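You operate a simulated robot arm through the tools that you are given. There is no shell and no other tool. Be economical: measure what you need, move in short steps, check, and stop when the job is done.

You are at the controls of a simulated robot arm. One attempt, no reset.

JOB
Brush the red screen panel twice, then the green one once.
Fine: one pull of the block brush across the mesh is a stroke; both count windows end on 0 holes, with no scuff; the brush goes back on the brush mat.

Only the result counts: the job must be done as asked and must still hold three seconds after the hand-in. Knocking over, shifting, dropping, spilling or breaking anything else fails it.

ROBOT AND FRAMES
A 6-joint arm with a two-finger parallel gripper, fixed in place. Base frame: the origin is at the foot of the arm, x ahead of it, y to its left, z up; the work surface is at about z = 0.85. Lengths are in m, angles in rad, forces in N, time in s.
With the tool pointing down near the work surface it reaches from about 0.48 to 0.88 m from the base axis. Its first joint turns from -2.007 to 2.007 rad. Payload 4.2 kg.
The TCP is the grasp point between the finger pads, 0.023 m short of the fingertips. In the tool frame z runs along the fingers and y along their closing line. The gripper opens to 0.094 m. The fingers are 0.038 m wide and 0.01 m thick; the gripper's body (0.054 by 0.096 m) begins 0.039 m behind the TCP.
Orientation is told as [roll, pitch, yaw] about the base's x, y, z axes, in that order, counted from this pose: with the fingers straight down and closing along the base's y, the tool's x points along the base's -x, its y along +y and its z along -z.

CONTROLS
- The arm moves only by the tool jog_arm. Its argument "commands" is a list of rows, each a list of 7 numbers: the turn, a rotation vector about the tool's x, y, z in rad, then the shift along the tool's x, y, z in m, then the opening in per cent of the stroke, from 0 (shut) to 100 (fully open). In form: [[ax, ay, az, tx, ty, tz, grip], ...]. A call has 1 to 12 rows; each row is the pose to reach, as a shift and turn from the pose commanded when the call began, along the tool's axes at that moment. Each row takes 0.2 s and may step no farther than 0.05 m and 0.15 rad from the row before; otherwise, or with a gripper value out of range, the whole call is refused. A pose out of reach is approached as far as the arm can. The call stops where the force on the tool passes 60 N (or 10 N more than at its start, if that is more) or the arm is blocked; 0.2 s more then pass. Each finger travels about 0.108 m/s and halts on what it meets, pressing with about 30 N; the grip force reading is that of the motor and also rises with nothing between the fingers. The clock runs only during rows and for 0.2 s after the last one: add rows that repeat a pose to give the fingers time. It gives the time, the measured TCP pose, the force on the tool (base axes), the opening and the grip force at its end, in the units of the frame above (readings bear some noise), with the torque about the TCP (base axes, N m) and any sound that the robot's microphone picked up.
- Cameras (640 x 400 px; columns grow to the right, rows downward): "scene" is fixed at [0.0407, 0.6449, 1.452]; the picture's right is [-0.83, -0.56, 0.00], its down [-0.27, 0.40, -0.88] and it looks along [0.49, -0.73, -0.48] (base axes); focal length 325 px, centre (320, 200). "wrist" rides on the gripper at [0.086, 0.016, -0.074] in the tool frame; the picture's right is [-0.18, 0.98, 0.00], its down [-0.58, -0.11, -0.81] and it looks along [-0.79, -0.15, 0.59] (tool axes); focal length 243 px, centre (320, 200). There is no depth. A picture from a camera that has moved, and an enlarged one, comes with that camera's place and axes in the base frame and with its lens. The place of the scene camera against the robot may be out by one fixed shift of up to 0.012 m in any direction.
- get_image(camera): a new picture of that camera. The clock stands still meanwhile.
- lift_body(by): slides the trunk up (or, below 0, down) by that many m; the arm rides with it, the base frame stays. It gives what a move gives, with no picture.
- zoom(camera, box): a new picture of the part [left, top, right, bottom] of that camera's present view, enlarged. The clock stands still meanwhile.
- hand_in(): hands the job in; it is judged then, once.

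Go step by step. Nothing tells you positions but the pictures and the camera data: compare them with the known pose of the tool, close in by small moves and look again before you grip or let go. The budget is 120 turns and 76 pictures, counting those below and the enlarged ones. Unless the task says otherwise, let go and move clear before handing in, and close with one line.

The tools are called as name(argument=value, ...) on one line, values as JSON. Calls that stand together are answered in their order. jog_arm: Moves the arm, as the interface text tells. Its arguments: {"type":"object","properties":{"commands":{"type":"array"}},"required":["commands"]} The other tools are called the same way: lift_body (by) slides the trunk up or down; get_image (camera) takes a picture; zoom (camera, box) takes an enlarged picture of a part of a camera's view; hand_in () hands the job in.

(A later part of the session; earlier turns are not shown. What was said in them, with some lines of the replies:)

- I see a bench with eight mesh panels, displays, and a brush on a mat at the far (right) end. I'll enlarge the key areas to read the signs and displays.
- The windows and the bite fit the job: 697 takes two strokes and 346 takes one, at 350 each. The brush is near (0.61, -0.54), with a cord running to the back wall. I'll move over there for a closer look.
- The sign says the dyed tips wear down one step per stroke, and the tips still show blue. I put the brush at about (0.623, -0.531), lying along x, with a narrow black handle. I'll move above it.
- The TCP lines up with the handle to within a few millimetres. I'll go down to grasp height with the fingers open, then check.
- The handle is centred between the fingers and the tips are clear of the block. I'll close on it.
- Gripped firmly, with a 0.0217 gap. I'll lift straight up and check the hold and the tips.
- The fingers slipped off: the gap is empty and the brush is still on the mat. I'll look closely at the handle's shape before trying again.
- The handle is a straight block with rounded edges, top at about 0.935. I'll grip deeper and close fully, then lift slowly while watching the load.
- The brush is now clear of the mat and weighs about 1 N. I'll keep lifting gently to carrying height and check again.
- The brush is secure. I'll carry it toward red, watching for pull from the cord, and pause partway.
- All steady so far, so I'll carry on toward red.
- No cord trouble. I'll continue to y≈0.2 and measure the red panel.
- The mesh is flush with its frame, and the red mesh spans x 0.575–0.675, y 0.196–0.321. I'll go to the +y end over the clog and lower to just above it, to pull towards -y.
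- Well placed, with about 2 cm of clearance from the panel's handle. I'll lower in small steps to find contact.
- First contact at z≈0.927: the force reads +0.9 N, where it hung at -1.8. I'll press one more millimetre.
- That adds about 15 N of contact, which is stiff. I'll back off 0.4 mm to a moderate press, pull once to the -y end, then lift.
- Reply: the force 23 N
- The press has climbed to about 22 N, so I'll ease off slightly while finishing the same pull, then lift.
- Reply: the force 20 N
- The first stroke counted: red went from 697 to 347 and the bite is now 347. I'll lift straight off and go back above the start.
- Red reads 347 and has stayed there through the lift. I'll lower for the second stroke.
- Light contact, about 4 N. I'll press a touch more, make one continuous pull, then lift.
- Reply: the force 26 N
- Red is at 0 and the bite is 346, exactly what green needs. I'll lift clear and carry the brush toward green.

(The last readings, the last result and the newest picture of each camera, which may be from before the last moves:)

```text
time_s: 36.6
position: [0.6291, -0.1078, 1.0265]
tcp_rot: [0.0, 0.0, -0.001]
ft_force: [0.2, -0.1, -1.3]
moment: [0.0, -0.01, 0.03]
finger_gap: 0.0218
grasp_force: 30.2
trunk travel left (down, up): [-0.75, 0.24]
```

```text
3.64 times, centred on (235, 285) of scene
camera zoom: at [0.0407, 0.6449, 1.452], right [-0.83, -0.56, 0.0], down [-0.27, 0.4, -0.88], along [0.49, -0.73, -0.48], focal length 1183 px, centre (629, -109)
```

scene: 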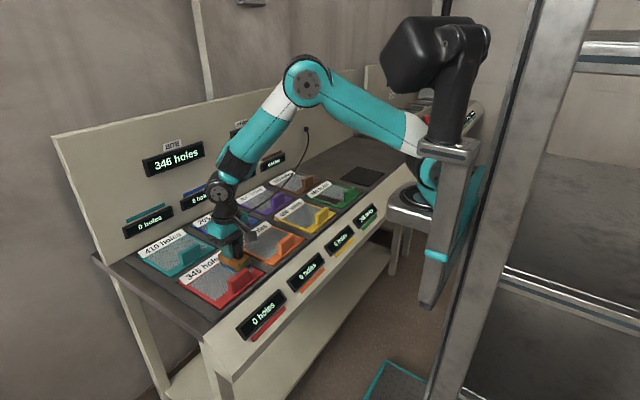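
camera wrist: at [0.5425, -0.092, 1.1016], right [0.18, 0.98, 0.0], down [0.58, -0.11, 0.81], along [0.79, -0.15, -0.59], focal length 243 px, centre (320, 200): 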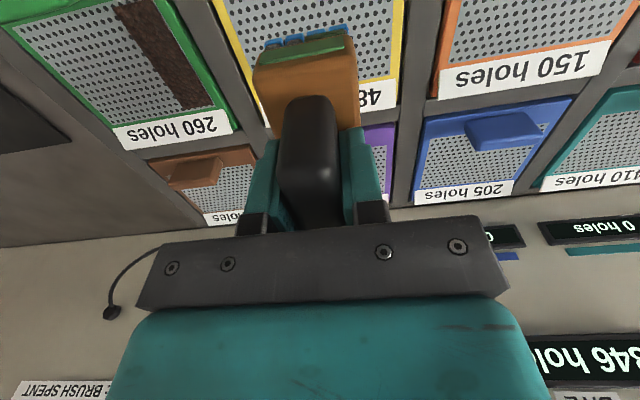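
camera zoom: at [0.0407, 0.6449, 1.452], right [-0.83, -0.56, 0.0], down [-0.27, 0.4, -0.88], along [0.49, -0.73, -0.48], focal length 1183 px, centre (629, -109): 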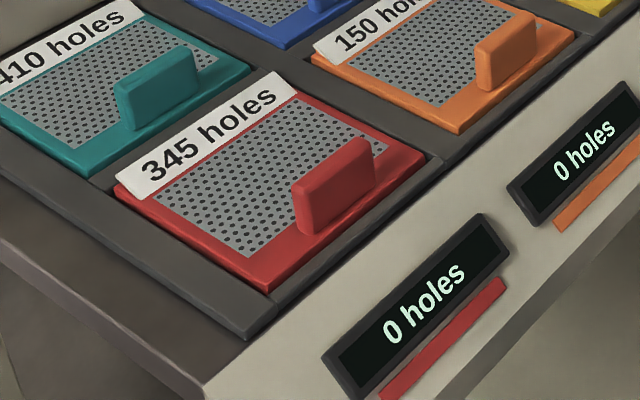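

Red is clean with no scuff. The green mesh spans y -0.365 to -0.235, with the clog on its +y side. I'll go above that end.

jog_arm(commands=[[0, 0, 0, 0, -0.015, 0, 0], [0, 0, 0, 0, -0.04, 0, 0], [0, 0, 0, 0, -0.07, 0, 0], [0, 0, 0, 0, -0.1, 0, 0], [0, 0, 0, 0, -0.125, 0.01, 0], [0, 0, 0, 0, -0.144, 0.025, 0], [0, 0, 0, 0, -0.144, 0.045, 0], [0, 0, 0, 0, -0.144, 0.065, 0], [0, 0, 0, 0, -0.144, 0.08, 0], [0, 0, 0, 0, -0.144, 0.088, 0]])

zoom(camera="scene", box=[280, 140, 380, 230])

get_image(camera="wrist")

```text
time_s: 38.8
position: [0.6279, -0.2523, 0.9362]
tcp_rot: [0.0, 0.0, -0.001]
ft_force: [-1.0, -0.1, -1.8]
moment: [0.01, 0.0, -0.01]
finger_gap: 0.0219
grasp_force: 29.9
trunk travel left (down, up): [-0.75, 0.24]
```

```text
4.44 times, centred on (330, 185) of scene
camera zoom: at [0.0407, 0.6449, 1.452], right [-0.83, -0.56, 0.0], down [-0.27, 0.4, -0.88], along [0.49, -0.73, -0.48], focal length 1446 px, centre (276, 267)
```

zoom: 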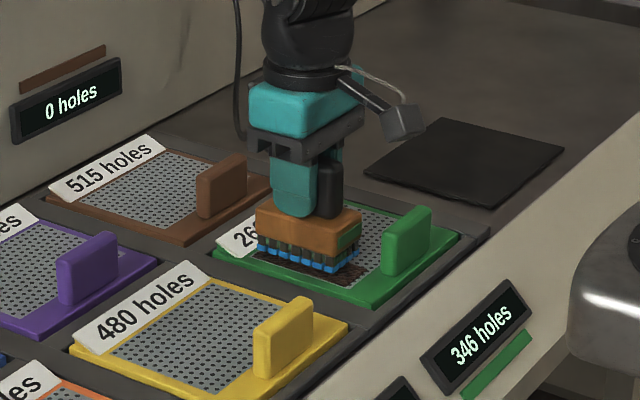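

```text
34 pictures are left
camera wrist: at [0.5418, -0.236, 1.0111], right [0.18, 0.98, 0.0], down [0.58, -0.11, 0.81], along [0.79, -0.15, -0.59], focal length 243 px, centre (320, 200)
```

wrist: 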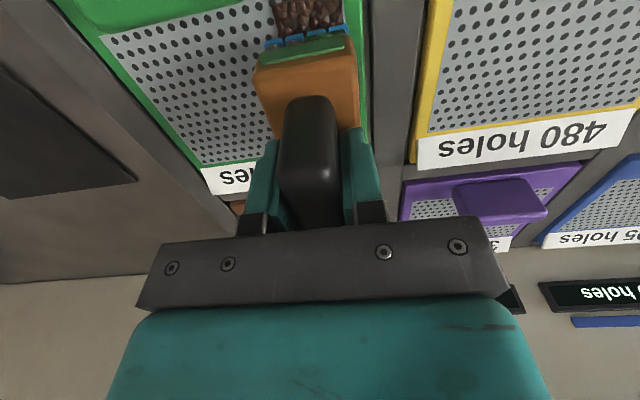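

Aligned over the green clog. I'll lower gently to contact.

jog_arm(commands=[[0, 0, 0, 0, 0, 0.003, 0], [0, 0, 0, 0, 0, 0.006, 0], [0, 0, 0, 0, 0, 0.008, 0], [0, 0, 0, 0, 0, 0.009, 0]])

```text
time_s: 39.8
position: [0.6283, -0.2529, 0.9289]
tcp_rot: [-0.002, -0.001, -0.001]
ft_force: [-0.2, 0.1, -1.4]
moment: [-0.01, 0.0, 0.0]
finger_gap: 0.0218
grasp_force: 29.8
trunk travel left (down, up): [-0.75, 0.24]
```

jog_arm(commands=[[0, 0, 0, 0, 0, 0.0006, 0], [0, 0, 0, 0, 0, 0.0012, 0]])

```text
time_s: 40.4
position: [0.6289, -0.2524, 0.9275]
tcp_rot: [0.0, 0.0, 0.001]
ft_force: [-0.6, 0.2, -1.7]
moment: [0.0, 0.0, -0.04]
finger_gap: 0.0221
grasp_force: 29.9
trunk travel left (down, up): [-0.75, 0.24]
```

jog_arm(commands=[[0, 0, 0, 0, 0, 0.0006, 0], [0, 0, 0, 0, 0, 0.0012, 0]])

```text
time_s: 41.0
position: [0.628, -0.2521, 0.9266]
tcp_rot: [0.002, 0.001, 0.0]
ft_force: [0.1, -0.3, -0.7]
moment: [-0.04, -0.04, 0.05]
finger_gap: 0.0216
grasp_force: 30.5
trunk travel left (down, up): [-0.75, 0.24]
```

jog_arm(commands=[[0, 0, 0, 0, 0, 0.0005, 0], [0, 0, 0, 0, 0, 0.0005, 0]])

```text
time_s: 41.6
position: [0.6289, -0.2528, 0.9267]
tcp_rot: [-0.001, -0.001, 0.0]
ft_force: [0.3, 0.7, 1.8]
moment: [0.05, -0.15, 0.03]
finger_gap: 0.0217
grasp_force: 30.3
trunk travel left (down, up): [-0.75, 0.24]
```

Light contact again, about 3.5 N, much like before the second red stroke. Now the same single pull.

jog_arm(commands=[[0, 0, 0, 0, 0, 0.0005, 0], [0, 0, 0, 0, -0.006, 0.0005, 0], [0, 0, 0, 0, -0.018, 0.0005, 0], [0, 0, 0, 0, -0.03, 0.0005, 0], [0, 0, 0, 0, -0.042, 0.0004, 0], [0, 0, 0, 0, -0.054, 0.0003, 0], [0, 0, 0, 0, -0.066, 0.0002, 0], [0, 0, 0, 0, -0.078, 0.0001, 0], [0, 0, 0, 0, -0.09, 0.0001, 0], [0, 0, 0, 0, -0.099, 0.0001, 0]])

get_image(camera="scene")

zoom(camera="scene", box=[280, 140, 400, 240])

```text
time_s: 43.8
position: [0.6262, -0.3507, 0.9262]
tcp_rot: [0.0, 0.001, -0.003]
ft_force: [0.0, 4.6, 18.0]
moment: [0.25, -0.48, 0.08]
finger_gap: 0.0218
grasp_force: 30.2
trunk travel left (down, up): [-0.75, 0.24]
```

```text
33 pictures are left
```

scene: 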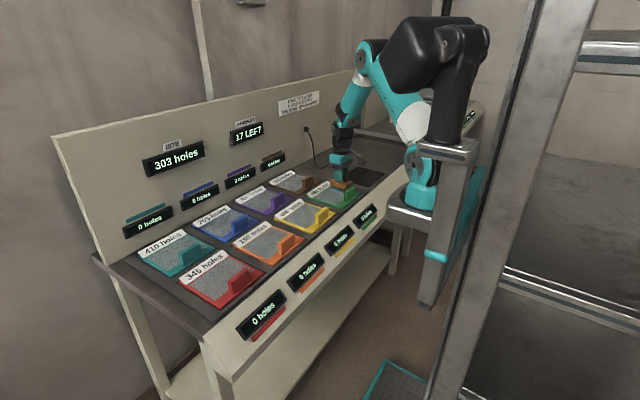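

```text
4.00 times, centred on (340, 190) of scene
camera zoom: at [0.0407, 0.6449, 1.452], right [-0.83, -0.56, 0.0], down [-0.27, 0.4, -0.88], along [0.49, -0.73, -0.48], focal length 1301 px, centre (240, 240)
```

zoom: 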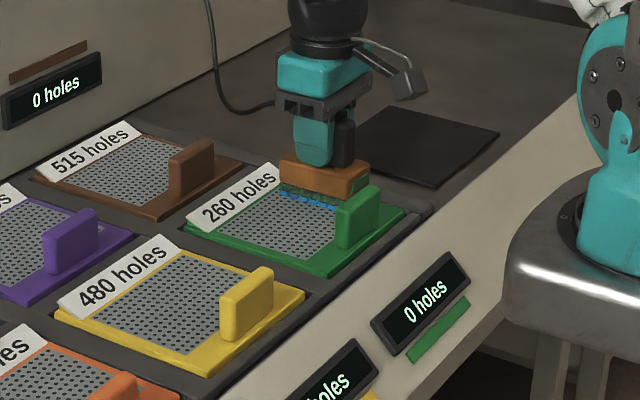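

Green is at 0 with 17 strokes left, so exactly three were used. I'll lift and carry the brush above its mat.

jog_arm(commands=[[0, 0, 0, 0, 0, -0.004, 0], [0, 0, 0, 0, 0, -0.012, 0], [0, 0, 0, 0, 0, -0.027, 0], [0, 0, 0, 0, 0, -0.045, 0], [0, 0, 0, 0, 0, -0.06, 0], [0, 0, 0, 0.002, -0.02, -0.06, 0], [0, 0, 0, 0.004, -0.05, -0.06, 0], [0, 0, 0, 0.006, -0.085, -0.06, 0], [0, 0, 0, 0.006, -0.12, -0.06, 0], [0, 0, 0, 0.006, -0.15, -0.06, 0], [0, 0, 0, 0.006, -0.17, -0.06, 0], [0, 0, 0, 0.006, -0.178, -0.06, 0]])

jog_arm(commands=[[0, 0, 0, 0, 0, 0.01, 0], [0, 0, 0, 0, 0, 0.03, 0], [0, 0, 0, 0, 0, 0.045, 0], [0, 0, 0, 0, 0, 0.055, 0], [0, 0, 0, 0, 0, 0.06, 0]])

zoom(camera="scene", box=[330, 130, 420, 200])

get_image(camera="wrist")

```text
time_s: 46.4
position: [0.6213, -0.5305, 0.9857]
tcp_rot: [0.0, -0.001, 0.0]
ft_force: [0.9, 0.4, -1.6]
moment: [0.02, -0.02, -0.01]
finger_gap: 0.0217
grasp_force: 29.8
trunk travel left (down, up): [-0.75, 0.24]
```

```text
time_s: 47.6
position: [0.6215, -0.5293, 0.9253]
tcp_rot: [-0.001, -0.001, 0.001]
ft_force: [-0.1, -1.0, -1.2]
moment: [-0.03, 0.02, -0.01]
finger_gap: 0.0216
grasp_force: 30.3
trunk travel left (down, up): [-0.75, 0.24]
```

```text
5.71 times, centred on (375, 165) of scene
camera zoom: at [0.0407, 0.6449, 1.452], right [-0.83, -0.56, 0.0], down [-0.27, 0.4, -0.88], along [0.49, -0.73, -0.48], focal length 1859 px, centre (6, 400)
```

zoom: 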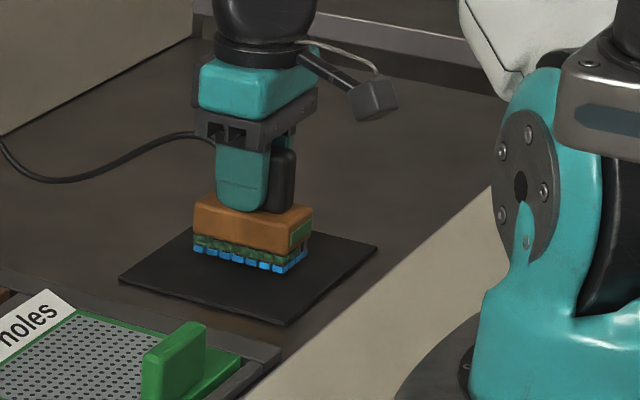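

```text
30 pictures are left
camera wrist: at [0.5355, -0.5121, 1.0003], right [0.18, 0.98, 0.0], down [0.58, -0.11, 0.81], along [0.79, -0.15, -0.59], focal length 243 px, centre (320, 200)
```

wrist: 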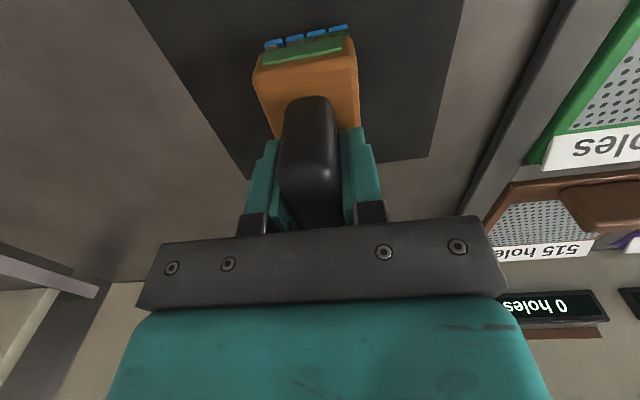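

The brush is over its original spot, a few millimetres above the mat. I'll lower it in small steps until it touches.

jog_arm(commands=[[0, 0, 0, 0, 0, 0.002, 0], [0, 0, 0, 0, 0, 0.004, 0], [0, 0, 0, 0, 0, 0.006, 0]])

```text
time_s: 48.4
position: [0.6221, -0.5282, 0.9206]
tcp_rot: [0.0, 0.0, 0.002]
ft_force: [-0.3, -0.3, -1.3]
moment: [0.04, -0.01, -0.01]
finger_gap: 0.0217
grasp_force: 30.1
trunk travel left (down, up): [-0.75, 0.24]
```

jog_arm(commands=[[0, 0, 0, 0, 0, 0.001, 0], [0, 0, 0, 0, 0, 0.002, 0]])

```text
time_s: 49.0
position: [0.6222, -0.529, 0.9178]
tcp_rot: [0.001, -0.003, 0.0]
ft_force: [0.3, 0.6, 1.1]
moment: [0.04, -0.14, -0.04]
finger_gap: 0.0217
grasp_force: 29.5
trunk travel left (down, up): [-0.75, 0.24]
```

The brush is resting on the mat. I'll open fully and then rise straight up.

jog_arm(commands=[[0, 0, 0, 0, 0, 0, 60], [0, 0, 0, 0, 0, 0, 100], [0, 0, 0, 0, 0, 0, 100], [0, 0, 0, 0, 0, 0, 100], [0, 0, 0, 0, 0, -0.02, 100], [0, 0, 0, 0, 0, -0.05, 100], [0, 0, 0, 0, 0, -0.09, 100], [0, 0, 0, 0, 0, -0.13, 100], [0, 0, 0, 0, 0, -0.16, 100], [0, 0, 0, 0, 0, -0.16, 100]])

get_image(camera="scene")

zoom(camera="scene", box=[280, 130, 400, 240])

zoom(camera="scene", box=[130, 210, 350, 350])

```text
time_s: 51.2
position: [0.6231, -0.5281, 1.0773]
tcp_rot: [0.001, 0.0, -0.001]
ft_force: [0.8, 0.9, -0.1]
moment: [0.03, 0.01, 0.03]
finger_gap: 0.094
grasp_force: 0.1
trunk travel left (down, up): [-0.75, 0.24]
```

```text
29 pictures are left
```

scene: 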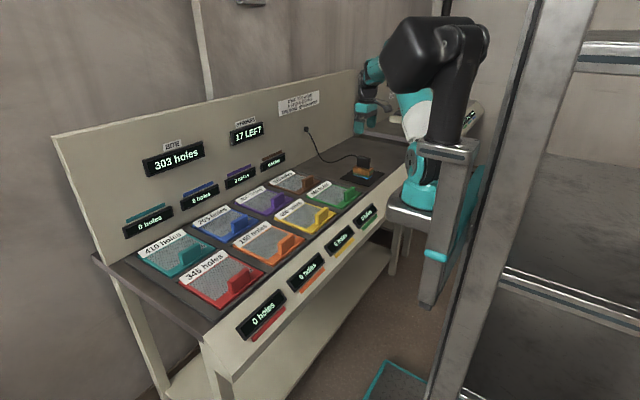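

```text
3.64 times, centred on (340, 185) of scene
camera zoom: at [0.0407, 0.6449, 1.452], right [-0.83, -0.56, 0.0], down [-0.27, 0.4, -0.88], along [0.49, -0.73, -0.48], focal length 1183 px, centre (247, 254)
```

zoom: 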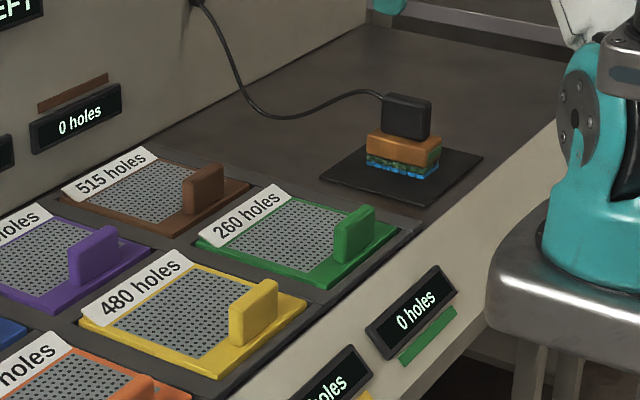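

```text
2.86 times, centred on (240, 280) of scene
camera zoom: at [0.0407, 0.6449, 1.452], right [-0.83, -0.56, 0.0], down [-0.27, 0.4, -0.88], along [0.49, -0.73, -0.48], focal length 929 px, centre (549, -29)
```

zoom: 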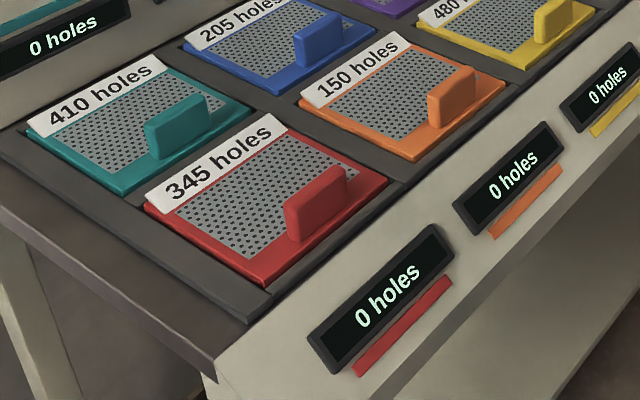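

Both windows read 0, the meshes are clean with no scuffs, the brush stands on its mat and the gripper is clear. I'm handing in.

hand_in()

```text
The job is handed in.
```

I brushed the red panel twice and the green panel once; both windows read 0 holes, no scuffs are visible, and the brush is back on its mat.
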